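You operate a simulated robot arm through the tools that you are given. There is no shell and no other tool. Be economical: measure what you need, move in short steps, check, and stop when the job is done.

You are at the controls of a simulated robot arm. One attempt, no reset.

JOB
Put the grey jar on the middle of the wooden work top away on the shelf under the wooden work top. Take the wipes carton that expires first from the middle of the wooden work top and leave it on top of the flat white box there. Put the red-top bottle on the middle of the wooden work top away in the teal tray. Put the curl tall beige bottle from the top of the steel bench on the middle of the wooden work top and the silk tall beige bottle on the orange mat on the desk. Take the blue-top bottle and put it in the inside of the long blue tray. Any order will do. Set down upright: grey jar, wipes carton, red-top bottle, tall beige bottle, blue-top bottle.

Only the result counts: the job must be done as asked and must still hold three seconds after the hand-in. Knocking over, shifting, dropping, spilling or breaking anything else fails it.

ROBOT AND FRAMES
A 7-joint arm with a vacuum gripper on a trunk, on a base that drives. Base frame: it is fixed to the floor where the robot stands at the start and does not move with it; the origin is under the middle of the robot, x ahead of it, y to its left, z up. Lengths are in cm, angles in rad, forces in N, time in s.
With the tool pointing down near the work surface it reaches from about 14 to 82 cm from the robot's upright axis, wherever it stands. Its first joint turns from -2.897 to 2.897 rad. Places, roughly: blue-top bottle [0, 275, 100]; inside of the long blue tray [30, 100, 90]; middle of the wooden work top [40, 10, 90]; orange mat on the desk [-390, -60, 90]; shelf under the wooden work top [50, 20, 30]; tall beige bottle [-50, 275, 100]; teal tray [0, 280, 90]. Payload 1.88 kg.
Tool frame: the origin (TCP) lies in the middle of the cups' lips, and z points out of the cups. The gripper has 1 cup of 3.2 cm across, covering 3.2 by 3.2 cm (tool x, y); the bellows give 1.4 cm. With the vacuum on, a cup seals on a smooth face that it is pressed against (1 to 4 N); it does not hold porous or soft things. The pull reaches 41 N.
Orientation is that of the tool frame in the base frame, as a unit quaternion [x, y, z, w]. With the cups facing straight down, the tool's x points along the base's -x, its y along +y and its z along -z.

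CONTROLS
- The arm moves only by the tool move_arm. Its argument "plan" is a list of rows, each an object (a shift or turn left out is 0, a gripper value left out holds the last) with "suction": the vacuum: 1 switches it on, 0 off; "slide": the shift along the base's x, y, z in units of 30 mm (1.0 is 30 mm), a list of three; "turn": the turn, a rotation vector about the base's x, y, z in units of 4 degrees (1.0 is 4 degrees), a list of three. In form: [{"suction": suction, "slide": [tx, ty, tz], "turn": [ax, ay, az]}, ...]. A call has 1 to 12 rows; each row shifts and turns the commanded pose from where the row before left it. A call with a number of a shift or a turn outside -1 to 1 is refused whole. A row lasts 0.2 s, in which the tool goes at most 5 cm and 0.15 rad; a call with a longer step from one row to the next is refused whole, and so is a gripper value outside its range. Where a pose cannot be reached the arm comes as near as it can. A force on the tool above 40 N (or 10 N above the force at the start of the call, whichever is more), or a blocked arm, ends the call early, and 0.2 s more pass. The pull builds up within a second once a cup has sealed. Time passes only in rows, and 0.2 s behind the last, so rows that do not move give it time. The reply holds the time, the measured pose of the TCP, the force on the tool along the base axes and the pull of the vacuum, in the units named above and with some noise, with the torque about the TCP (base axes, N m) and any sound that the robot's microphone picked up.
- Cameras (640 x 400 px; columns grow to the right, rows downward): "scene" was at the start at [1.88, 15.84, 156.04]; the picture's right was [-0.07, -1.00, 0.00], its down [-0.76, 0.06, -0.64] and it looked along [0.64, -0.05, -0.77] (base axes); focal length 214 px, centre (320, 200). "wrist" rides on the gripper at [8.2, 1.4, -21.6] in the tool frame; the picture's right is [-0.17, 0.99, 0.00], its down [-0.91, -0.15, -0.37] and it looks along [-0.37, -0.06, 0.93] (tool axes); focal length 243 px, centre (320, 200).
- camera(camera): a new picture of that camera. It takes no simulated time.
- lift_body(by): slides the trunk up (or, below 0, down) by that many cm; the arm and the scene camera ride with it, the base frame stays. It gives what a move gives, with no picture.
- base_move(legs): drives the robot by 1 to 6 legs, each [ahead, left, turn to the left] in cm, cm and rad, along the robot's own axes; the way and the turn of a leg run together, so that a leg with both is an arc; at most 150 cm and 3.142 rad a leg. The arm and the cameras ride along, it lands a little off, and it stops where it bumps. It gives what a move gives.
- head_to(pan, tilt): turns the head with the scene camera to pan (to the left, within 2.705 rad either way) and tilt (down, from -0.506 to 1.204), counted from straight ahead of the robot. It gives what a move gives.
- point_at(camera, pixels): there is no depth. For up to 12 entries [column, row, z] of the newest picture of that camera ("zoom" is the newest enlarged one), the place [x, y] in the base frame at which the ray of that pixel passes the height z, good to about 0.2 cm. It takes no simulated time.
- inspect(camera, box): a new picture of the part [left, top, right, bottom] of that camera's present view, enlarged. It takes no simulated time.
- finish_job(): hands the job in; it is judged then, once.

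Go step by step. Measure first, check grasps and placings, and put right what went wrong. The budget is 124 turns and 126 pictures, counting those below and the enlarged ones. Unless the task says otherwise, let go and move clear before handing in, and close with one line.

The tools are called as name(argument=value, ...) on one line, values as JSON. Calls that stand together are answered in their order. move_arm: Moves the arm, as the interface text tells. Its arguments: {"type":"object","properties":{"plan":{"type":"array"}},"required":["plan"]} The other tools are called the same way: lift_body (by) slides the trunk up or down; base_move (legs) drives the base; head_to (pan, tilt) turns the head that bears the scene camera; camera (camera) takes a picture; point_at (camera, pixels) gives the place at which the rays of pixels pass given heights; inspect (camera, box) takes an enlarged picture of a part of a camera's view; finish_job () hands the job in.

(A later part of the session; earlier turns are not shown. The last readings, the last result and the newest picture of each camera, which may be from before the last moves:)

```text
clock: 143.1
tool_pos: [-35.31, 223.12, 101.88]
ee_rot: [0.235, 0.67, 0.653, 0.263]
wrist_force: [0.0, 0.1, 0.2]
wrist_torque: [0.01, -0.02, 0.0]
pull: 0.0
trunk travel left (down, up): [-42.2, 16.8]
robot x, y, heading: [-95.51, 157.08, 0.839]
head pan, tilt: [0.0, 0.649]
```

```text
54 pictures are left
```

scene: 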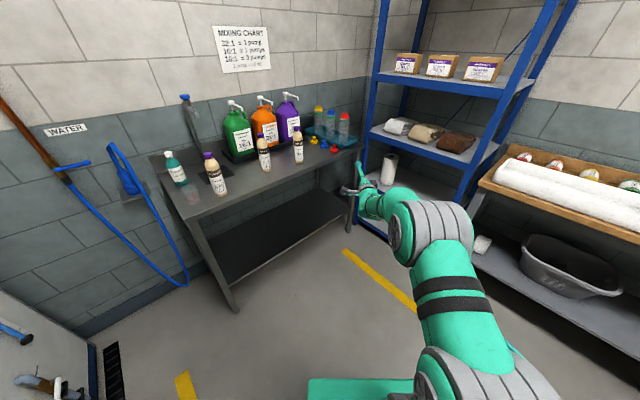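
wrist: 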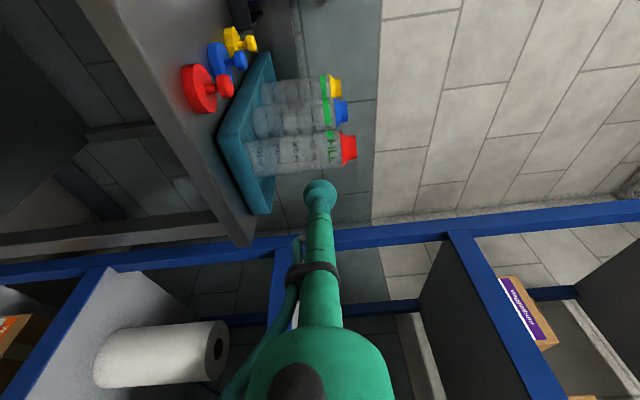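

base_move(legs=[[53.6, 9.1, 0]])

camera(camera="wrist")

inspect(camera="scene", box=[260, 100, 400, 200])

```text
clock: 146.3
tool_pos: [-5.78, 268.57, 101.93]
ee_rot: [0.237, 0.669, 0.652, 0.265]
wrist_force: [-0.9, 0.7, 0.8]
wrist_torque: [0.02, -0.01, -0.03]
pull: 0.0
trunk travel left (down, up): [-42.2, 16.8]
robot x, y, heading: [-66.61, 202.7, 0.831]
head pan, tilt: [0.0, 0.649]
```

```text
53 pictures are left
```

wrist: 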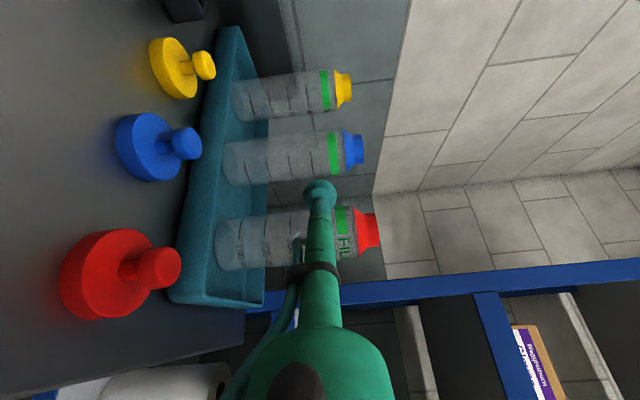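

```text
4.00 times, centred on (330, 150) of scene
```

zoom: 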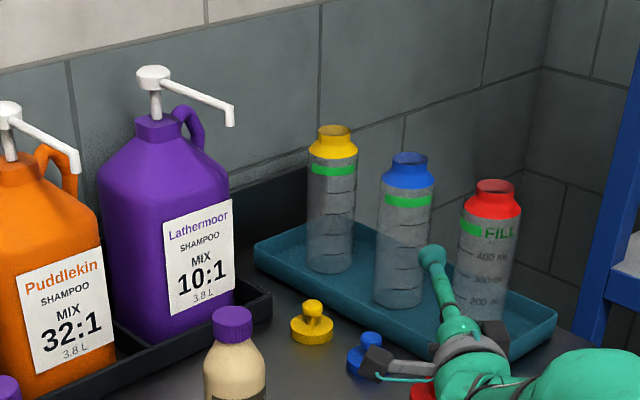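

point_at(camera="zoom", pixels=[[402, 295, 88.5], [408, 161, 108], [409, 160, 107.5], [331, 262, 88.5]])

point_at(camera="wrist", pixels=[[228, 163, 88.5], [357, 149, 107], [234, 101, 88.5], [220, 247, 88.5]])

```text
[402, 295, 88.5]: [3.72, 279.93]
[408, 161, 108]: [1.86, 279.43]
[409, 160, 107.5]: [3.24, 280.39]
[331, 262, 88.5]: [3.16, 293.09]
```

```text
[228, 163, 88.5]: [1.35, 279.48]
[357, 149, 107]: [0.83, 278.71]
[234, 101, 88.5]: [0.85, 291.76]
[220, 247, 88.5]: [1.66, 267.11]
```

Blue-top centre ≈ (2.8,279.7). Shift 1.1 cm left and advance 7 cm, then check alignment.

move_arm(plan=[{"slide": [-0.27, 0.245, 0]}])

base_move(legs=[[7, 0, 0]])

camera(camera="wrist")

inspect(camera="scene", box=[300, 110, 400, 200])

```text
clock: 146.7
tool_pos: [-6.59, 269.32, 101.76]
ee_rot: [0.237, 0.67, 0.652, 0.266]
wrist_force: [0.6, 0.2, -0.2]
wrist_torque: [0.01, 0.02, 0.0]
pull: 0.0
trunk travel left (down, up): [-42.2, 16.8]
robot x, y, heading: [-66.59, 202.78, 0.83]
head pan, tilt: [0.0, 0.649]
```

```text
clock: 147.7
tool_pos: [-1.83, 274.33, 101.75]
ee_rot: [0.237, 0.67, 0.652, 0.264]
wrist_force: [0.2, 0.5, 0.0]
wrist_torque: [0.03, 0.0, 0.02]
pull: 0.1
trunk travel left (down, up): [-42.2, 16.8]
robot x, y, heading: [-61.5, 208.09, 0.83]
head pan, tilt: [0.0, 0.649]
```

```text
51 pictures are left
```

wrist: 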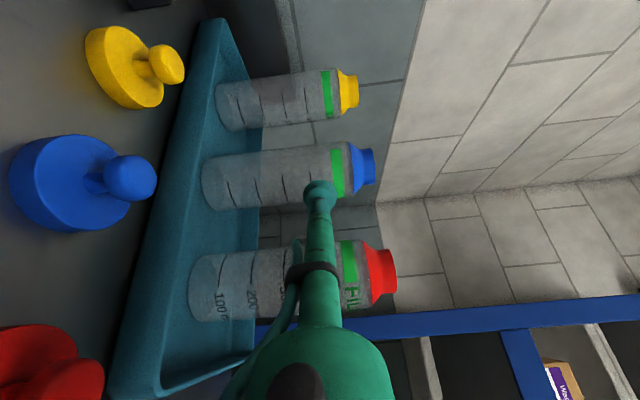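

```text
4.44 times, centred on (350, 155) of scene
```

zoom: 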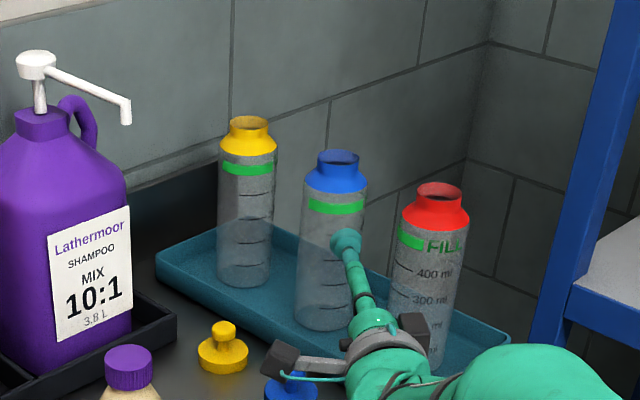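

About 0.5 cm more to the left is needed; then advance with suction along the tool axis.

move_arm(plan=[{"slide": [-0.12, 0.11, -0.25]}, {"suction": 1, "slide": [0.27, 0.3, 0]}, {"slide": [0.2, 0.22, 0]}, {"slide": [0.1, 0.11, 0]}, {"slide": [0.06, 0.066, 0]}, {}, {}, {}])

```text
clock: 149.5
tool_pos: [-0.24, 276.79, 100.97]
ee_rot: [0.236, 0.67, 0.652, 0.265]
wrist_force: [-0.1, 0.1, -0.4]
wrist_torque: [-0.02, -0.01, -0.03]
pull: 0.0
trunk travel left (down, up): [-42.2, 16.8]
robot x, y, heading: [-61.88, 208.05, 0.831]
head pan, tilt: [0.0, 0.649]
```

move_arm(plan=[{"slide": [0.07, 0.077, 0]}, {"slide": [0.07, 0.077, 0]}, {}, {}, {}])

inspect(camera="wrist", box=[180, 120, 420, 270])

```text
clock: 150.7
tool_pos: [0.14, 277.2, 101.05]
ee_rot: [0.237, 0.669, 0.652, 0.265]
wrist_force: [-0.4, -0.3, 0.2]
wrist_torque: [0.01, 0.0, -0.04]
pull: 40.6
trunk travel left (down, up): [-42.2, 16.8]
robot x, y, heading: [-61.31, 207.9, 0.837]
head pan, tilt: [0.0, 0.649]
```

```text
2.67 times, centred on (300, 195) of wrist
```

zoom: 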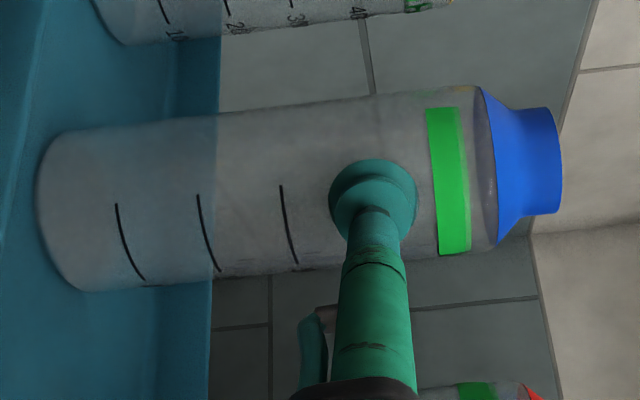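

Sealed. Lift 12 cm, back out, turn to face the wooden work top and move to the long blue tray.

lift_body(by=12)

base_move(legs=[[-60, 0, 0], [0, 0, -0.835], [0, -62, 0]])

head_to(pan=0.0, tilt=0.7)

camera(camera="scene")

inspect(camera="scene", box=[220, 60, 460, 220])

```text
clock: 152.2
tool_pos: [0.08, 277.17, 113.06]
ee_rot: [0.236, 0.669, 0.652, 0.265]
wrist_force: [-0.2, 0.9, -0.4]
wrist_torque: [0.01, 0.02, -0.05]
pull: 40.8
trunk travel left (down, up): [-54.2, 4.8]
robot x, y, heading: [-61.79, 207.82, 0.837]
head pan, tilt: [0.0, 0.649]
```

```text
clock: 160.8
tool_pos: [-9.78, 102.03, 113.0]
ee_rot: [0.488, 0.516, 0.489, 0.506]
wrist_force: [0.3, -0.8, -0.4]
wrist_torque: [0.0, 0.01, -0.02]
pull: 40.8
trunk travel left (down, up): [-54.2, 4.8]
robot x, y, heading: [-102.74, 101.21, -0.0]
head pan, tilt: [0.0, 0.649]
```

```text
clock: 161.5
tool_pos: [-9.66, 101.93, 113.08]
ee_rot: [0.488, 0.516, 0.489, 0.507]
wrist_force: [-0.4, 0.1, -1.0]
wrist_torque: [-0.02, 0.02, -0.02]
pull: 40.4
trunk travel left (down, up): [-54.2, 4.8]
robot x, y, heading: [-102.95, 101.35, -0.004]
head pan, tilt: [0.0, 0.7]
```

```text
48 pictures are left
```

scene: 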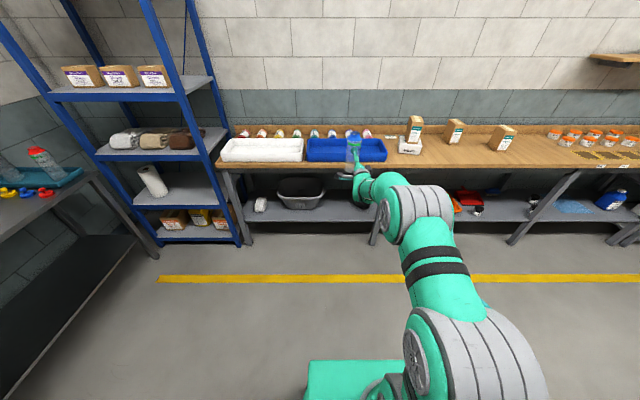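

```text
2.50 times, centred on (340, 140) of scene
```

zoom: 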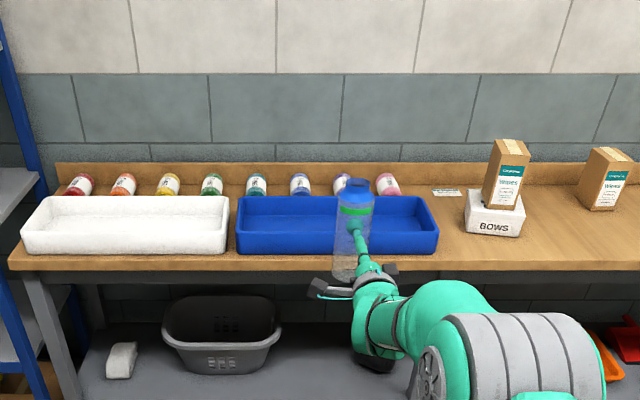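

point_at(camera="zoom", pixels=[[237, 254, 88], [437, 252, 88], [237, 231, 92], [438, 230, 92], [237, 231, 94], [438, 230, 94], [243, 197, 93], [417, 196, 93], [330, 221, 89]])

```text
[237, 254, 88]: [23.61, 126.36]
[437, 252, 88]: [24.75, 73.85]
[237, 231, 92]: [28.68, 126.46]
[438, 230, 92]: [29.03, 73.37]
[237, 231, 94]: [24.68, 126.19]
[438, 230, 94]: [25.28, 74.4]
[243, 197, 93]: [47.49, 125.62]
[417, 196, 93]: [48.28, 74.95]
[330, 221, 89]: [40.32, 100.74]
```

Tray interior spans x≈26–46, y≈76–124, rim z≈94. Drive ahead so the bottle is centred at about (36,101), then lower.

base_move(legs=[[42.5, 0, 0]])

lift_body(by=-10)

camera(camera="wrist")

inspect(camera="scene", box=[240, 60, 460, 220])

```text
clock: 164.1
tool_pos: [32.51, 102.13, 113.04]
ee_rot: [0.488, 0.516, 0.489, 0.506]
wrist_force: [-0.7, -1.1, -0.7]
wrist_torque: [0.02, 0.02, -0.04]
pull: 40.5
trunk travel left (down, up): [-54.2, 4.8]
robot x, y, heading: [-60.58, 100.79, -0.006]
head pan, tilt: [0.0, 0.7]
```

```text
clock: 165.4
tool_pos: [32.44, 102.14, 102.87]
ee_rot: [0.488, 0.516, 0.489, 0.507]
wrist_force: [0.6, 0.0, -0.4]
wrist_torque: [0.0, -0.03, -0.04]
pull: 40.6
trunk travel left (down, up): [-44.2, 14.8]
robot x, y, heading: [-60.36, 101.37, -0.003]
head pan, tilt: [0.0, 0.7]
```

```text
46 pictures are left
```

wrist: 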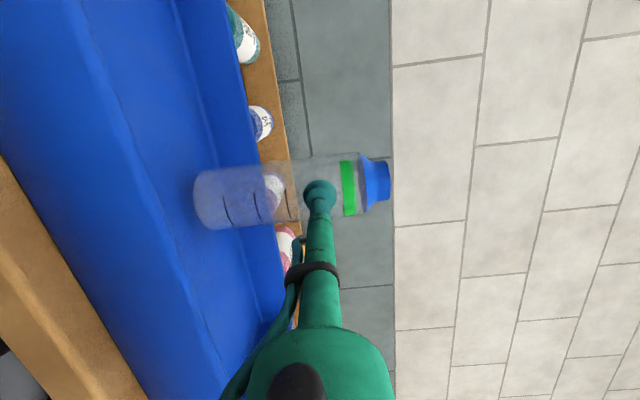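

```text
2.50 times, centred on (350, 140) of scene
```

zoom: 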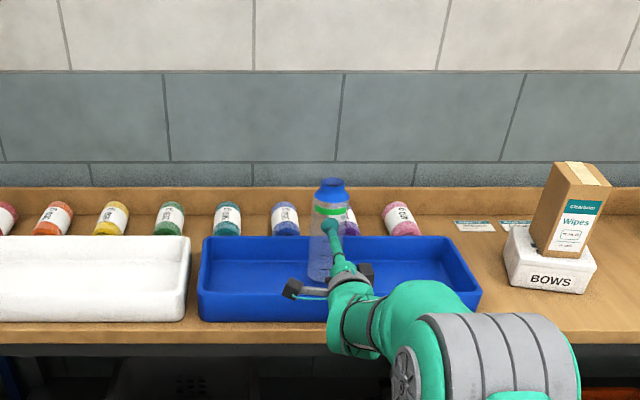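

Centred inside the tray. Lower in small steps until contact.

move_arm(plan=[{"slide": [0, 0, -0.15]}, {"slide": [0, 0, -0.1]}, {"slide": [0, 0, -0.06]}, {}])

```text
clock: 166.4
tool_pos: [32.46, 102.17, 102.14]
ee_rot: [0.488, 0.516, 0.489, 0.507]
wrist_force: [0.7, 1.1, -0.2]
wrist_torque: [-0.01, 0.02, -0.04]
pull: 40.8
trunk travel left (down, up): [-44.2, 14.8]
robot x, y, heading: [-60.92, 101.25, -0.002]
head pan, tilt: [0.0, 0.7]
```

move_arm(plan=[{"slide": [0, 0, -0.07]}, {"slide": [0, 0, -0.06]}, {"slide": [0, 0, -0.06]}, {}])

```text
clock: 167.4
tool_pos: [32.6, 102.03, 101.33]
ee_rot: [0.489, 0.515, 0.489, 0.506]
wrist_force: [0.4, 0.3, -1.0]
wrist_torque: [0.01, 0.02, -0.03]
pull: 40.4
trunk travel left (down, up): [-44.2, 14.8]
robot x, y, heading: [-60.12, 101.37, 0.002]
head pan, tilt: [0.0, 0.7]
```

move_arm(plan=[{"slide": [0, 0, -0.06]}, {"slide": [0, 0, -0.06]}, {}])

```text
clock: 168.2
tool_pos: [32.56, 102.23, 101.39]
ee_rot: [0.487, 0.515, 0.49, 0.508]
wrist_force: [-1.2, 1.0, 6.8]
wrist_torque: [0.04, 0.04, -0.04]
pull: 40.5
trunk travel left (down, up): [-44.2, 14.8]
robot x, y, heading: [-60.18, 101.25, 0.004]
head pan, tilt: [0.0, 0.7]
```

Contact (6.8 N). Release and withdraw.

move_arm(plan=[{"slide": [0, 0, 0.03]}, {"suction": 0}, {}, {}, {}, {"slide": [-0.2, 0, 0]}, {"slide": [-1, 0, 0]}])

base_move(legs=[[-35, 0, 0]])

inspect(camera="scene", box=[240, 60, 460, 220])

```text
clock: 169.8
tool_pos: [29.03, 102.05, 101.23]
ee_rot: [0.489, 0.516, 0.488, 0.506]
wrist_force: [-0.1, 0.4, -0.9]
wrist_torque: [-0.01, -0.05, -0.01]
pull: 0.1
trunk travel left (down, up): [-44.2, 14.8]
robot x, y, heading: [-60.77, 101.25, -0.003]
head pan, tilt: [0.0, 0.7]
```

```text
clock: 172.0
tool_pos: [-5.22, 101.4, 101.14]
ee_rot: [0.49, 0.514, 0.488, 0.508]
wrist_force: [0.2, -0.1, 1.0]
wrist_torque: [-0.01, 0.0, -0.03]
pull: 0.1
trunk travel left (down, up): [-44.2, 14.8]
robot x, y, heading: [-94.97, 101.65, -0.002]
head pan, tilt: [0.0, 0.7]
```

```text
2.50 times, centred on (350, 140) of scene
```

zoom: 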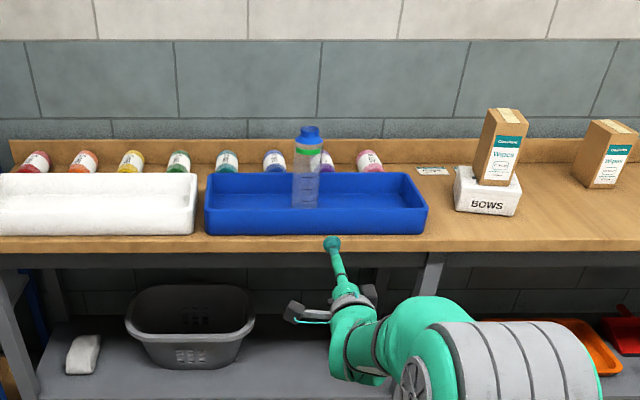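

The blue-top bottle stands in the tray. Now turn to the steel bench for the CURL bottle and measure it.

base_move(legs=[[0, 0, 1.572], [20, -25, 0]])

camera(camera="scene")

inspect(camera="scene", box=[240, 70, 380, 170])

```text
clock: 177.9
tool_pos: [-68.59, 210.11, 101.28]
ee_rot: [-0.013, 0.71, 0.704, 0.018]
wrist_force: [-0.4, 0.9, 0.0]
wrist_torque: [0.02, 0.01, -0.02]
pull: 0.2
trunk travel left (down, up): [-44.2, 14.8]
robot x, y, heading: [-69.33, 120.65, 1.553]
head pan, tilt: [0.0, 0.7]
```

```text
43 pictures are left
```

scene: 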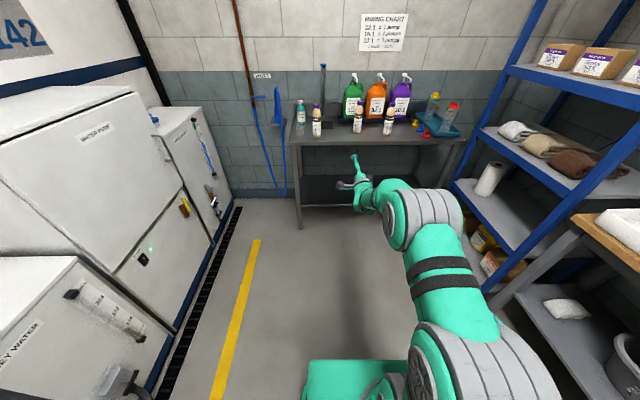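

```text
4.00 times, centred on (310, 120) of scene
```

zoom: 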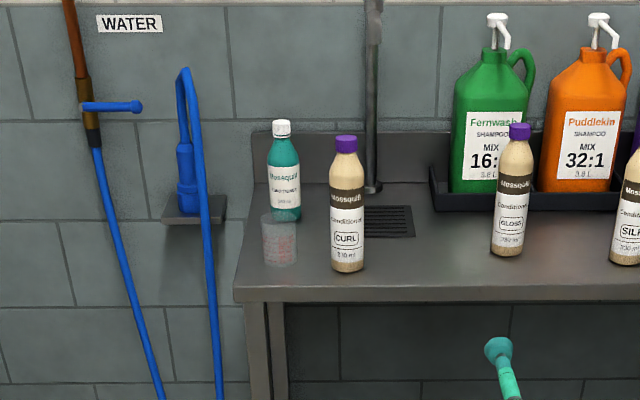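

point_at(camera="zoom", pixels=[[348, 265, 88], [346, 141, 108], [346, 141, 110], [332, 230, 95], [364, 230, 95], [508, 249, 88], [628, 257, 88], [300, 291, 88], [281, 255, 88], [346, 190, 102], [346, 210, 99]])

```text
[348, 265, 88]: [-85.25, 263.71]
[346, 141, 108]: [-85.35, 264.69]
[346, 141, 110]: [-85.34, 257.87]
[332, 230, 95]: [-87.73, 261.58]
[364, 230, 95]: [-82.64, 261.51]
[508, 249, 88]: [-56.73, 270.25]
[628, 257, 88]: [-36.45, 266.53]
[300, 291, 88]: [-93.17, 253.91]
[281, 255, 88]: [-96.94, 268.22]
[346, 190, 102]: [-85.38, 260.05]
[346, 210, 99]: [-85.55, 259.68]
```

CURL is at (−85.3,263.7), radius ≈2.6, top ≈108. Lower the tool to z≈97 and drive to a standoff.

move_arm(plan=[{"slide": [0, 0, -0.75]}, {"slide": [0, 0, -0.7]}])

base_move(legs=[[43.5, 17.5, 0]])

camera(camera="wrist")

inspect(camera="scene", box=[250, 90, 410, 200])

```text
clock: 178.5
tool_pos: [-68.4, 210.21, 96.88]
ee_rot: [-0.013, 0.71, 0.704, 0.018]
wrist_force: [0.8, 0.7, -0.9]
wrist_torque: [-0.02, -0.02, 0.0]
pull: 0.1
trunk travel left (down, up): [-44.2, 14.8]
robot x, y, heading: [-69.6, 120.54, 1.553]
head pan, tilt: [0.0, 0.7]
```

```text
clock: 181.3
tool_pos: [-85.32, 253.39, 97.0]
ee_rot: [-0.013, 0.71, 0.704, 0.019]
wrist_force: [-0.9, -0.1, -0.1]
wrist_torque: [-0.05, 0.04, 0.01]
pull: 0.0
trunk travel left (down, up): [-44.2, 14.8]
robot x, y, heading: [-86.33, 163.79, 1.552]
head pan, tilt: [0.0, 0.7]
```

```text
41 pictures are left
```

wrist: 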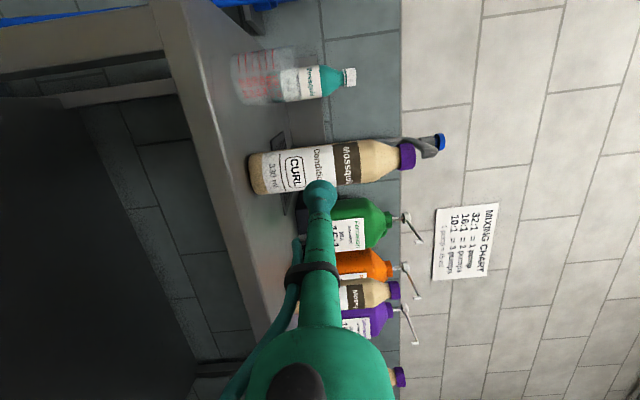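

```text
3.64 times, centred on (330, 145) of scene
```

zoom: 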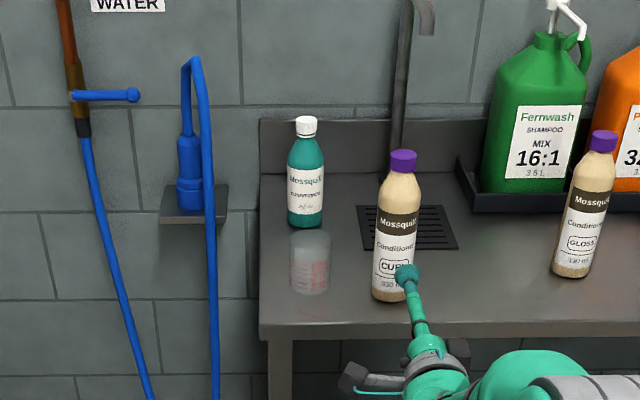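

point_at(camera="zoom", pixels=[[391, 293, 88], [403, 155, 108], [373, 260, 94], [411, 262, 94]])

inspect(camera="wrist", box=[230, 110, 430, 230])

```text
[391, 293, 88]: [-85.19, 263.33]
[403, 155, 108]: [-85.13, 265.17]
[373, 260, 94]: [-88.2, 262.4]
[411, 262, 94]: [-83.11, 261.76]
```

```text
3.20 times, centred on (330, 170) of wrist
```

zoom: 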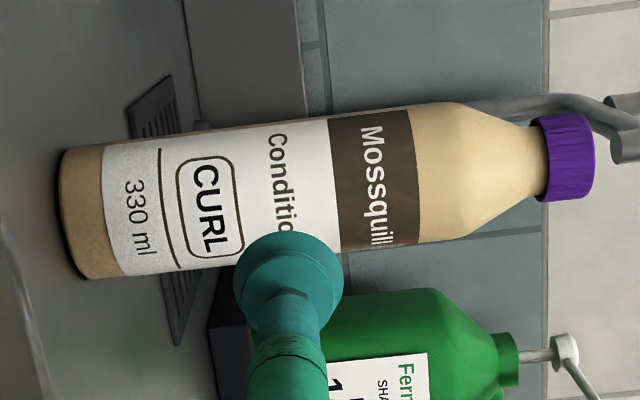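

Aligned (axis row ≈168 vs predicted 169). Advance 5 cm by base, then with the arm under suction.

base_move(legs=[[5, 0, 0]])

move_arm(plan=[{"suction": 1, "slide": [0, 0.4, 0]}, {"slide": [0, 0.2, 0]}, {"slide": [0, 0.1, 0]}, {"slide": [0, 0.07, 0]}, {}, {}, {}])

```text
clock: 182.2
tool_pos: [-85.24, 258.62, 96.87]
ee_rot: [-0.014, 0.71, 0.704, 0.018]
wrist_force: [-0.4, -0.1, 0.3]
wrist_torque: [-0.02, 0.0, 0.01]
pull: 0.0
trunk travel left (down, up): [-44.2, 14.8]
robot x, y, heading: [-86.36, 169.16, 1.553]
head pan, tilt: [0.0, 0.7]
```

```text
clock: 183.8
tool_pos: [-85.18, 260.88, 96.85]
ee_rot: [-0.013, 0.711, 0.703, 0.019]
wrist_force: [-0.3, -1.1, -0.4]
wrist_torque: [-0.05, -0.02, 0.04]
pull: 40.9
trunk travel left (down, up): [-44.2, 14.8]
robot x, y, heading: [-86.69, 169.44, 1.558]
head pan, tilt: [0.0, 0.7]
```

Sealed. Lift, back out, turn to the wooden work top and drive to y≈12.

lift_body(by=9)

base_move(legs=[[-60, 0, 0], [0, 0, -1.556], [-5, -97, 0]])

inspect(camera="scene", box=[230, 60, 450, 200])

```text
clock: 185.1
tool_pos: [-85.2, 260.85, 105.87]
ee_rot: [-0.013, 0.711, 0.702, 0.019]
wrist_force: [-0.6, 0.0, -3.6]
wrist_torque: [-0.08, -0.02, 0.0]
pull: 40.3
trunk travel left (down, up): [-53.2, 5.8]
robot x, y, heading: [-86.42, 169.27, 1.554]
head pan, tilt: [0.0, 0.7]
```

```text
clock: 196.9
tool_pos: [-2.45, 11.89, 105.91]
ee_rot: [0.493, 0.512, 0.484, 0.51]
wrist_force: [0.2, 0.0, -3.4]
wrist_torque: [-0.05, 0.12, 0.01]
pull: 41.0
trunk travel left (down, up): [-53.2, 5.8]
robot x, y, heading: [-94.15, 13.5, -0.023]
head pan, tilt: [0.0, 0.7]
```

```text
2.86 times, centred on (340, 130) of scene
```

zoom: 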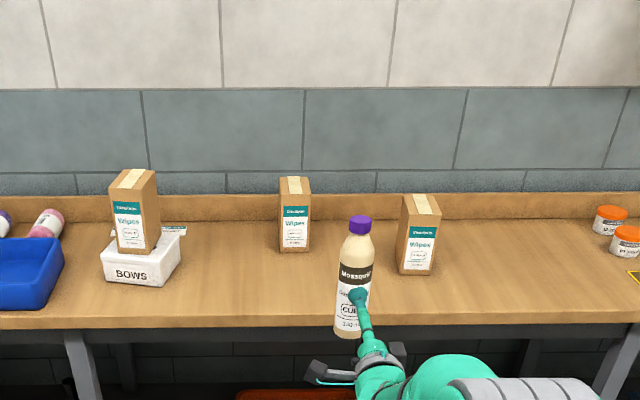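

Drive ahead 33 cm and lower to near the surface.

base_move(legs=[[33, 1, 0]])

lift_body(by=-8)

inspect(camera="scene", box=[260, 80, 420, 190])

move_arm(plan=[{"slide": [0, 0, -0.1]}, {"slide": [0, 0, -0.1]}, {"slide": [0, 0, -0.06]}, {}])

```text
clock: 199.1
tool_pos: [30.52, 12.6, 105.88]
ee_rot: [0.493, 0.511, 0.484, 0.511]
wrist_force: [-0.4, 0.3, -3.2]
wrist_torque: [0.0, 0.13, 0.02]
pull: 40.5
trunk travel left (down, up): [-53.2, 5.8]
robot x, y, heading: [-61.41, 13.2, -0.016]
head pan, tilt: [0.0, 0.7]
```

```text
clock: 200.3
tool_pos: [30.53, 12.52, 97.91]
ee_rot: [0.493, 0.511, 0.485, 0.51]
wrist_force: [0.0, -0.2, -2.8]
wrist_torque: [-0.02, 0.13, 0.05]
pull: 40.6
trunk travel left (down, up): [-45.2, 13.8]
robot x, y, heading: [-61.09, 13.33, -0.022]
head pan, tilt: [0.0, 0.7]
```

```text
3.64 times, centred on (340, 135) of scene
```

zoom: 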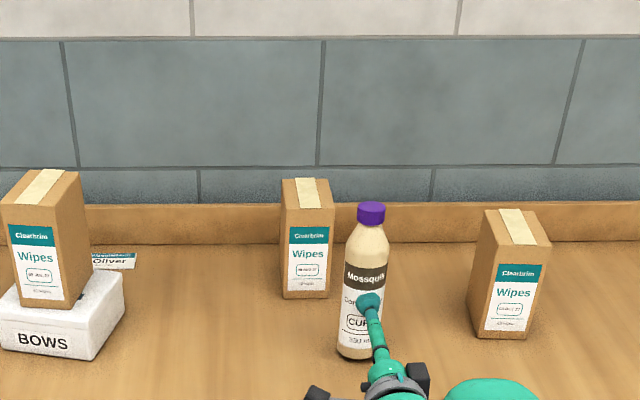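

```text
clock: 201.3
tool_pos: [30.65, 12.55, 97.11]
ee_rot: [0.494, 0.511, 0.484, 0.51]
wrist_force: [0.4, 0.9, -3.2]
wrist_torque: [0.02, 0.08, -0.02]
pull: 40.3
trunk travel left (down, up): [-45.2, 13.8]
robot x, y, heading: [-61.45, 13.22, -0.022]
head pan, tilt: [0.0, 0.7]
```

move_arm(plan=[{"slide": [0, 0, -0.06]}, {"slide": [0, 0, -0.05]}, {}])

```text
clock: 202.1
tool_pos: [30.64, 12.54, 96.94]
ee_rot: [0.492, 0.511, 0.485, 0.511]
wrist_force: [-0.7, -1.5, 3.3]
wrist_torque: [0.0, -0.11, 0.03]
pull: 40.9
trunk travel left (down, up): [-45.2, 13.8]
robot x, y, heading: [-61.07, 13.12, -0.016]
head pan, tilt: [0.0, 0.7]
```

Contact. Release, withdraw, and check.

move_arm(plan=[{"suction": 0}, {}, {}, {}, {}, {"slide": [-0.2, 0, 0]}, {"slide": [-1, 0.03, 0]}])

base_move(legs=[[-35, 0, 0]])

inspect(camera="scene", box=[230, 60, 450, 200])

```text
clock: 203.7
tool_pos: [26.92, 12.66, 96.62]
ee_rot: [0.492, 0.513, 0.484, 0.51]
wrist_force: [0.4, -0.6, 0.3]
wrist_torque: [-0.02, -0.03, -0.02]
pull: 0.1
trunk travel left (down, up): [-45.2, 13.8]
robot x, y, heading: [-61.25, 13.84, -0.021]
head pan, tilt: [0.0, 0.7]
```

```text
clock: 205.9
tool_pos: [-7.66, 13.1, 96.69]
ee_rot: [0.492, 0.512, 0.485, 0.511]
wrist_force: [-0.2, 0.7, 0.0]
wrist_torque: [0.0, -0.02, -0.04]
pull: 0.1
trunk travel left (down, up): [-45.2, 13.8]
robot x, y, heading: [-95.58, 14.39, -0.016]
head pan, tilt: [0.0, 0.7]
```

```text
2.86 times, centred on (340, 130) of scene
```

zoom: 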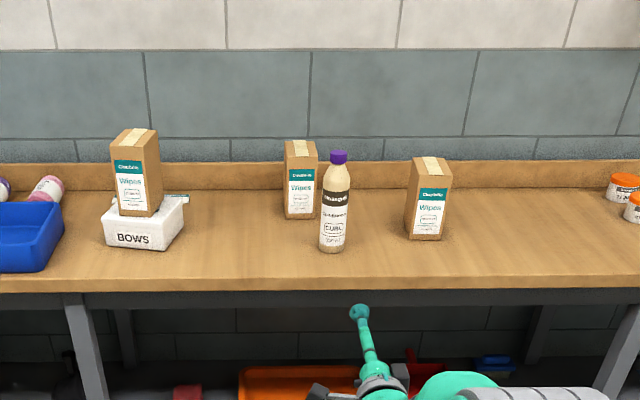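

CURL stands upright on the work top. Now fetch SILK: turn to the steel bench and drive to a standoff.

base_move(legs=[[0, 0, 1.588], [130, -58.5, 0]])

inspect(camera="scene", box=[250, 80, 410, 190])

```text
clock: 216.9
tool_pos: [-38.96, 232.73, 96.63]
ee_rot: [-0.022, 0.711, 0.703, 0.01]
wrist_force: [0.6, 0.3, -0.5]
wrist_torque: [-0.03, 0.01, -0.01]
pull: 0.1
trunk travel left (down, up): [-45.2, 13.8]
robot x, y, heading: [-37.61, 144.87, 1.578]
head pan, tilt: [0.0, 0.7]
```

```text
3.64 times, centred on (330, 135) of scene
```

zoom: 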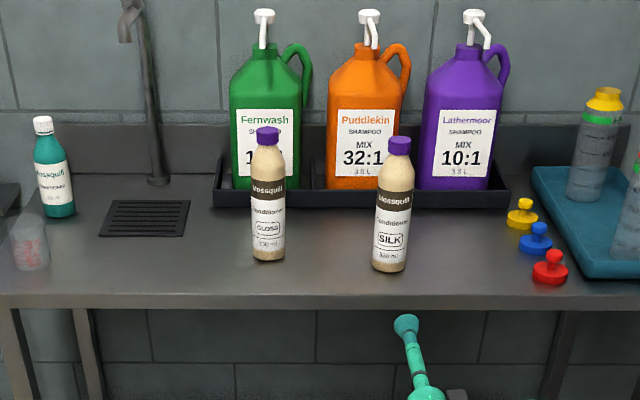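

point_at(camera="zoom", pixels=[[389, 265, 88], [400, 140, 108], [374, 235, 94], [408, 237, 94], [402, 305, 88]])

```text
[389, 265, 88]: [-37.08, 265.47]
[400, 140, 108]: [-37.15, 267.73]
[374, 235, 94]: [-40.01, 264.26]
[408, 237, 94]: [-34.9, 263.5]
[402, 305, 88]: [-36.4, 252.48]
```

SILK centre ≈ (−37.2,265.7). Drive to 5 cm short of its face.

base_move(legs=[[25, -2.0, 0]])

inspect(camera="wrist", box=[220, 100, 420, 230])

```text
clock: 218.7
tool_pos: [-37.12, 257.78, 96.79]
ee_rot: [-0.023, 0.71, 0.704, 0.01]
wrist_force: [-0.4, 0.3, -0.5]
wrist_torque: [-0.03, 0.01, 0.01]
pull: 0.1
trunk travel left (down, up): [-45.2, 13.8]
robot x, y, heading: [-35.5, 170.1, 1.582]
head pan, tilt: [0.0, 0.7]
```

```text
3.08 times, centred on (320, 165) of wrist
```

zoom: 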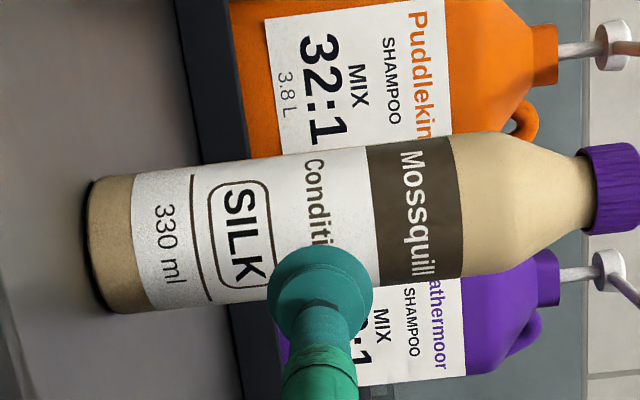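

Nearly aligned. Advance 2.5 cm by base, then arm with suction.

base_move(legs=[[2.5, 0, 0]])

move_arm(plan=[{"suction": 1, "slide": [-0.05, 0.45, 0]}, {"slide": [0, 0.25, 0]}, {"slide": [0, 0.12, 0]}, {"slide": [0, 0.08, 0]}, {}, {}, {}])

```text
clock: 219.5
tool_pos: [-37.08, 260.36, 96.59]
ee_rot: [-0.022, 0.71, 0.703, 0.01]
wrist_force: [-0.6, -0.1, -0.2]
wrist_torque: [-0.03, -0.01, 0.0]
pull: 0.1
trunk travel left (down, up): [-45.2, 13.8]
robot x, y, heading: [-35.62, 172.59, 1.581]
head pan, tilt: [0.0, 0.7]
```

```text
clock: 221.1
tool_pos: [-37.4, 263.16, 96.69]
ee_rot: [-0.022, 0.71, 0.703, 0.01]
wrist_force: [0.4, -1.2, -0.1]
wrist_torque: [-0.03, -0.04, -0.01]
pull: 40.4
trunk travel left (down, up): [-45.2, 13.8]
robot x, y, heading: [-35.32, 172.19, 1.575]
head pan, tilt: [0.0, 0.7]
```

Sealed. Lift, back away well clear of the bench, turn towards the trailer and look.

lift_body(by=9)

base_move(legs=[[-110, 0, 0], [-105, 0, 0], [0, 0, 1.566]])

head_to(pan=0.0, tilt=0.5)

camera(camera="scene")

```text
clock: 222.4
tool_pos: [-37.31, 263.15, 105.73]
ee_rot: [-0.022, 0.71, 0.703, 0.011]
wrist_force: [-0.7, 0.1, 0.1]
wrist_torque: [0.02, 0.0, -0.01]
pull: 0.1
trunk travel left (down, up): [-54.2, 4.8]
robot x, y, heading: [-35.79, 172.32, 1.576]
head pan, tilt: [0.0, 0.7]
```

```text
clock: 236.8
tool_pos: [-131.73, -38.65, 105.86]
ee_rot: [-0.503, 0.502, 0.518, -0.475]
wrist_force: [0.2, 0.0, -0.2]
wrist_torque: [0.03, 0.01, 0.01]
pull: 0.1
trunk travel left (down, up): [-54.2, 4.8]
robot x, y, heading: [-41.25, -42.52, 3.087]
head pan, tilt: [0.0, 0.7]
```

```text
clock: 237.6
tool_pos: [-131.92, -38.65, 105.84]
ee_rot: [-0.504, 0.502, 0.519, -0.474]
wrist_force: [0.1, 0.6, 0.3]
wrist_torque: [-0.03, 0.01, -0.01]
pull: 0.0
trunk travel left (down, up): [-54.2, 4.8]
robot x, y, heading: [-41.22, -42.69, 3.091]
head pan, tilt: [0.0, 0.499]
```

```text
33 pictures are left
```

scene: 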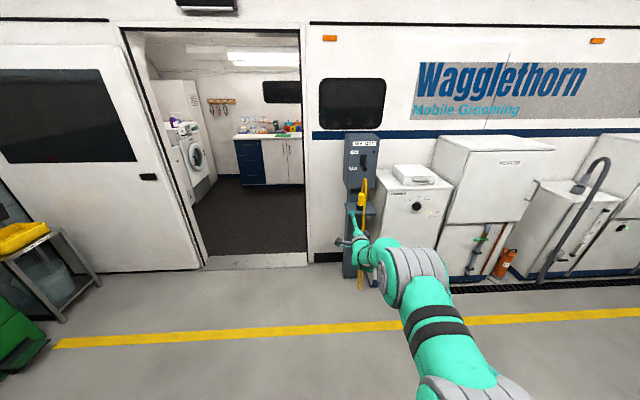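

The pull dropped to 0.1 during the lift — the SILK bottle came off. Look back at the bench to see its state.

head_to(pan=-1.52, tilt=0.35)

inspect(camera="scene", box=[240, 120, 400, 240])

```text
clock: 239.2
tool_pos: [-131.86, -38.65, 105.74]
ee_rot: [-0.503, 0.502, 0.519, -0.475]
wrist_force: [-0.3, -0.1, 0.2]
wrist_torque: [0.04, 0.01, 0.03]
pull: 0.1
trunk travel left (down, up): [-54.2, 4.8]
robot x, y, heading: [-41.08, -42.79, 3.088]
head pan, tilt: [-1.52, 0.351]
```

```text
3.33 times, centred on (320, 180) of scene
```

zoom: 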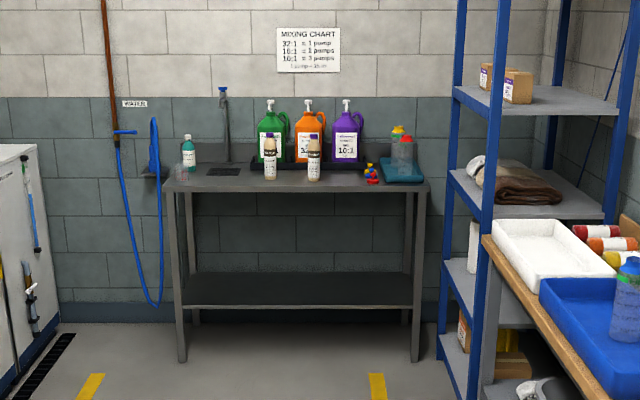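

SILK still stands upright on the bench, so I'll go back and regrip it. Drive back to a standoff.

base_move(legs=[[0, 0, -1.515], [100, 0, 0], [98, -5, 0]])

lift_body(by=-9)

head_to(pan=0.0, tilt=0.7)

inspect(camera="scene", box=[250, 90, 410, 200])

```text
clock: 252.7
tool_pos: [-32.62, 244.49, 105.78]
ee_rot: [-0.011, 0.711, 0.703, 0.02]
wrist_force: [0.1, 1.0, -0.2]
wrist_torque: [-0.01, -0.02, 0.01]
pull: 0.1
trunk travel left (down, up): [-54.2, 4.8]
robot x, y, heading: [-34.02, 153.36, 1.547]
head pan, tilt: [-1.52, 0.351]
```

```text
clock: 253.9
tool_pos: [-32.75, 244.45, 96.73]
ee_rot: [-0.012, 0.711, 0.703, 0.021]
wrist_force: [-0.1, 0.1, -0.6]
wrist_torque: [0.01, -0.02, 0.02]
pull: 0.0
trunk travel left (down, up): [-45.2, 13.8]
robot x, y, heading: [-34.38, 153.66, 1.544]
head pan, tilt: [-1.52, 0.351]
```

```text
clock: 255.5
tool_pos: [-32.71, 244.47, 96.73]
ee_rot: [-0.011, 0.711, 0.703, 0.022]
wrist_force: [0.1, 0.2, -0.5]
wrist_torque: [-0.02, 0.02, 0.02]
pull: 0.1
trunk travel left (down, up): [-45.2, 13.8]
robot x, y, heading: [-34.31, 153.97, 1.547]
head pan, tilt: [0.0, 0.7]
```

```text
3.64 times, centred on (330, 145) of scene
```

zoom: 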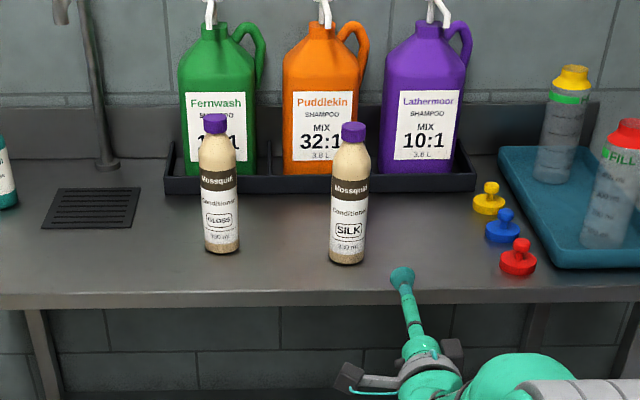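

point_at(camera="zoom", pixels=[[347, 257, 88], [353, 127, 108], [331, 228, 94], [366, 229, 94]])

```text
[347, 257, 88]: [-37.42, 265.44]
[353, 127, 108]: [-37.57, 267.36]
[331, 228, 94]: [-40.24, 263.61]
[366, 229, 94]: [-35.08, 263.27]
```

SILK centre ≈ (−37.5,265.7). Drive to standoff and check alignment.

base_move(legs=[[13.5, 5.2, 0]])

inspect(camera="wrist", box=[220, 100, 420, 230])

```text
clock: 256.9
tool_pos: [-37.31, 258.17, 96.68]
ee_rot: [-0.01, 0.711, 0.703, 0.022]
wrist_force: [-0.1, -0.6, -0.4]
wrist_torque: [0.0, 0.01, 0.01]
pull: 0.0
trunk travel left (down, up): [-45.2, 13.8]
robot x, y, heading: [-39.14, 167.57, 1.543]
head pan, tilt: [0.0, 0.7]
```

```text
3.08 times, centred on (320, 165) of wrist
```

zoom: 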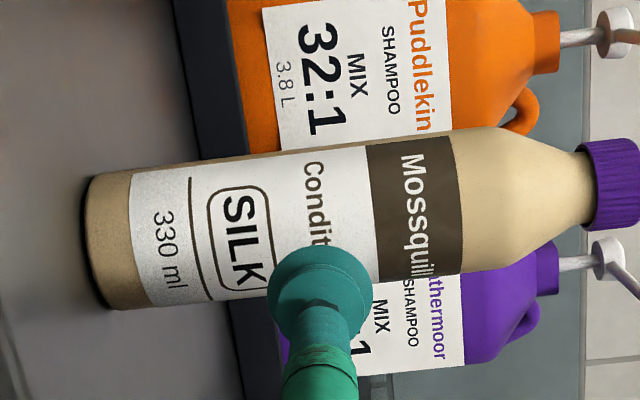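

Shift 0.4 cm left and advance with suction.

base_move(legs=[[2.8, 0, 0]])

move_arm(plan=[{"slide": [-0.13, 0, 0]}, {"suction": 1, "slide": [0, 0.4, 0]}, {"slide": [0, 0.2, 0]}, {"slide": [0, 0.1, 0]}, {"slide": [0, 0.06, 0]}, {}, {}, {}])

```text
clock: 257.7
tool_pos: [-37.31, 260.93, 96.79]
ee_rot: [-0.011, 0.71, 0.704, 0.022]
wrist_force: [0.2, -1.0, 0.6]
wrist_torque: [-0.02, -0.02, -0.02]
pull: 0.0
trunk travel left (down, up): [-45.2, 13.8]
robot x, y, heading: [-39.26, 170.37, 1.544]
head pan, tilt: [0.0, 0.7]
```

```text
clock: 259.5
tool_pos: [-37.77, 263.16, 96.78]
ee_rot: [-0.01, 0.71, 0.704, 0.021]
wrist_force: [0.6, -1.1, 4.6]
wrist_torque: [0.17, 0.02, 0.03]
pull: 41.2
trunk travel left (down, up): [-45.2, 13.8]
robot x, y, heading: [-38.97, 169.61, 1.547]
head pan, tilt: [0.0, 0.7]
```

Sealed (41 N). Lift slowly by the arm this time and verify the pull.

move_arm(plan=[{"slide": [0, 0, 0.05]}, {"slide": [0, 0, 0.1]}, {"slide": [0, 0, 0.2]}, {"slide": [0, 0, 0.3]}, {"slide": [0, 0, 0.5]}, {}])

inspect(camera="wrist", box=[200, 80, 440, 240])

```text
clock: 260.9
tool_pos: [-37.76, 263.3, 100.18]
ee_rot: [-0.01, 0.712, 0.702, 0.021]
wrist_force: [0.5, 0.1, -3.0]
wrist_torque: [-0.14, -0.02, 0.05]
pull: 40.7
trunk travel left (down, up): [-45.2, 13.8]
robot x, y, heading: [-38.88, 169.96, 1.539]
head pan, tilt: [0.0, 0.7]
```

```text
2.50 times, centred on (320, 160) of wrist
```

zoom: 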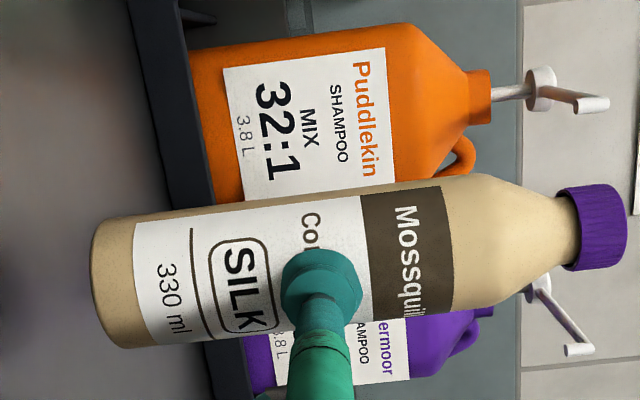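

Held (40.7 N). Raise 4 cm gently, back out, and check the pull before travelling.

lift_body(by=4)

base_move(legs=[[-60, 0, 0]])

```text
clock: 261.7
tool_pos: [-37.76, 263.28, 104.14]
ee_rot: [-0.01, 0.712, 0.702, 0.021]
wrist_force: [-0.2, 0.1, -3.0]
wrist_torque: [-0.13, 0.03, 0.05]
pull: 41.1
trunk travel left (down, up): [-49.2, 9.8]
robot x, y, heading: [-38.66, 170.1, 1.547]
head pan, tilt: [0.0, 0.7]
```

```text
clock: 265.1
tool_pos: [-39.87, 204.41, 104.16]
ee_rot: [-0.014, 0.711, 0.703, 0.018]
wrist_force: [0.5, 0.4, -3.2]
wrist_torque: [-0.08, -0.01, 0.04]
pull: 41.3
trunk travel left (down, up): [-49.2, 9.8]
robot x, y, heading: [-39.8, 111.52, 1.553]
head pan, tilt: [0.0, 0.7]
```

Grip is solid. Continue back to y≈−85 and turn to face the doorway.

base_move(legs=[[-100, 0, 0], [-95, 0, 0], [0, 0, 1.588]])

head_to(pan=0.0, tilt=0.5)

camera(camera="scene")

```text
clock: 278.8
tool_pos: [-134.15, -88.31, 104.24]
ee_rot: [0.523, -0.482, -0.499, 0.495]
wrist_force: [-0.3, 0.0, -4.7]
wrist_torque: [0.0, -0.1, 0.01]
pull: 41.2
trunk travel left (down, up): [-49.2, 9.8]
robot x, y, heading: [-41.08, -84.49, -3.116]
head pan, tilt: [0.0, 0.7]
```

```text
clock: 279.5
tool_pos: [-134.12, -88.45, 104.16]
ee_rot: [0.523, -0.482, -0.498, 0.496]
wrist_force: [0.4, -0.4, -2.6]
wrist_torque: [-0.02, -0.06, 0.02]
pull: 41.1
trunk travel left (down, up): [-49.2, 9.8]
robot x, y, heading: [-41.17, -84.51, -3.119]
head pan, tilt: [0.0, 0.499]
```

```text
28 pictures are left
```

scene: 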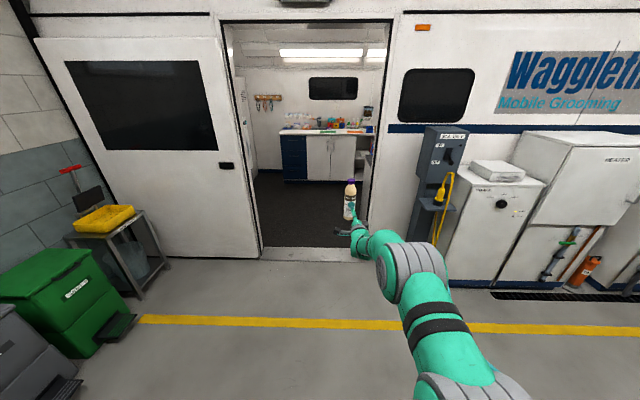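

point_at(camera="scene", pixels=[[262, 250, 0], [366, 248, 0], [262, 259, 0], [365, 258, 0], [258, 245, 3], [283, 182, 0], [283, 135, 88], [372, 132, 88], [345, 184, 0]])

inspect(camera="scene", box=[220, 80, 400, 280])

```text
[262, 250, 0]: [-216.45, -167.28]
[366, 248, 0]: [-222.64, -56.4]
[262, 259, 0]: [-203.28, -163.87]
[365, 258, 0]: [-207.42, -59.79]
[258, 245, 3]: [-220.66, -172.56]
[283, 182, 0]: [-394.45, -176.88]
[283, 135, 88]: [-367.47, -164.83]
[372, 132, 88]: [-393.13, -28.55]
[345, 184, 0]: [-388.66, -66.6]
```

```text
2.00 times, centred on (310, 180) of scene
```

zoom: 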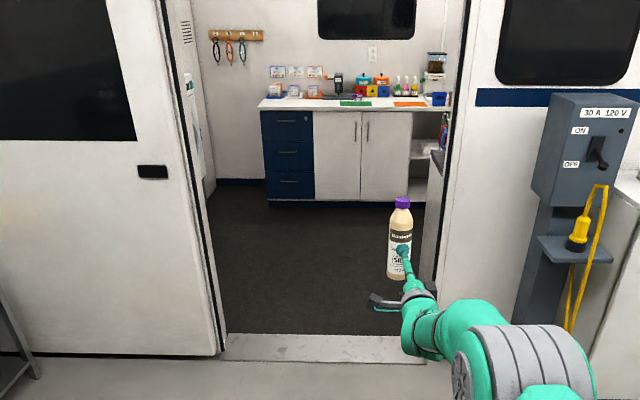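

The doorway spans y≈−165..−58 at x≈−205..−220; the orange mat is on the desk near (410,104 zoom). Centre on the door and drive partly in.

base_move(legs=[[0, 24, -0.02], [130, 0, 0]])

camera(camera="scene")

```text
clock: 287.3
tool_pos: [-261.95, -111.03, 104.18]
ee_rot: [0.518, -0.487, -0.503, 0.491]
wrist_force: [-0.6, 0.1, -3.1]
wrist_torque: [0.02, -0.08, 0.03]
pull: 40.7
trunk travel left (down, up): [-49.2, 9.8]
robot x, y, heading: [-168.63, -109.05, -3.131]
head pan, tilt: [0.0, 0.499]
```

```text
26 pictures are left
```

scene: 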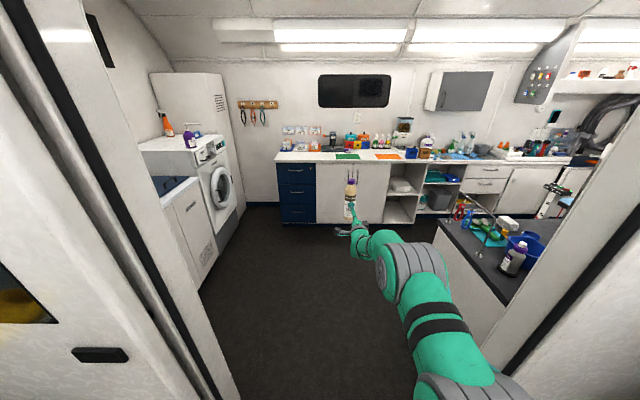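

point_at(camera="scene", pixels=[[437, 229, 80], [508, 305, 80], [437, 229, 90], [508, 305, 90], [385, 157, 88], [340, 157, 88], [385, 165, 88], [314, 223, 0]])

inspect(camera="scene", box=[280, 120, 440, 240])

```text
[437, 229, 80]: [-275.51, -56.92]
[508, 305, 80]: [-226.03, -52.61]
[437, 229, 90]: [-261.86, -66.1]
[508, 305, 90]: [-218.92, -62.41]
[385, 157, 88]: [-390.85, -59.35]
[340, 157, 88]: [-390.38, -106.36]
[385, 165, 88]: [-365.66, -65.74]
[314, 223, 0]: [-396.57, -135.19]
```

```text
3.33 times, centred on (360, 180) of scene
```

zoom: 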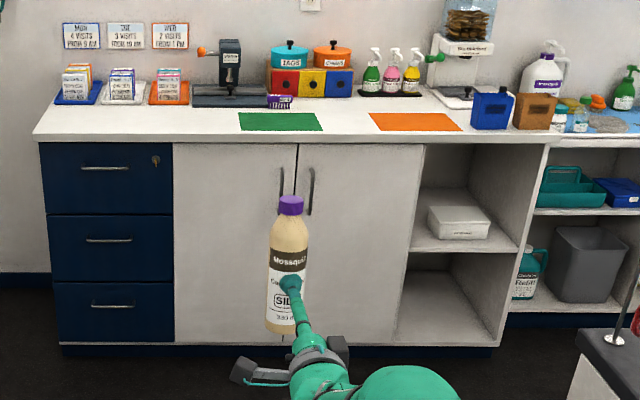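

Mat centre ≈ (−388,−58); a grooming table lies to the right (y>−60). I'll drive in 86 cm, turn right 0.43 rad and measure the mat.

base_move(legs=[[86, 0, 0], [0, 0, -0.43]])

camera(camera="scene")

inspect(camera="scene", box=[260, 110, 400, 210])

```text
clock: 293.1
tool_pos: [-341.26, -73.98, 104.09]
ee_rot: [-0.406, 0.584, 0.595, -0.375]
wrist_force: [-0.3, -0.1, -2.4]
wrist_torque: [-0.04, -0.09, 0.03]
pull: 41.0
trunk travel left (down, up): [-49.2, 9.8]
robot x, y, heading: [-255.35, -110.15, 2.733]
head pan, tilt: [0.0, 0.499]
```

```text
24 pictures are left
```

scene: 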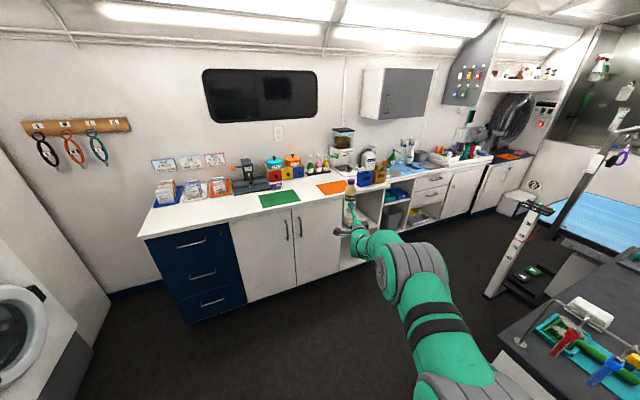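

```text
4.00 times, centred on (330, 160) of scene
```

zoom: 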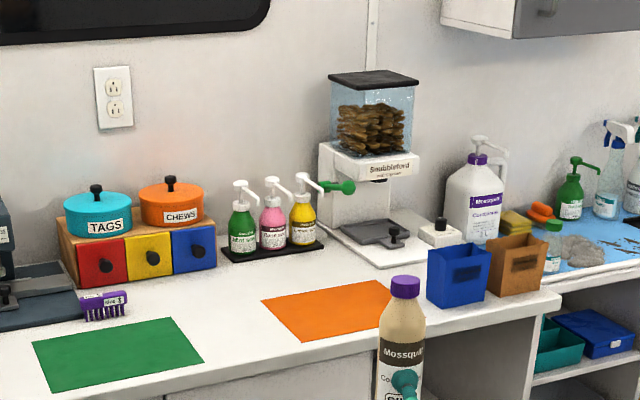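

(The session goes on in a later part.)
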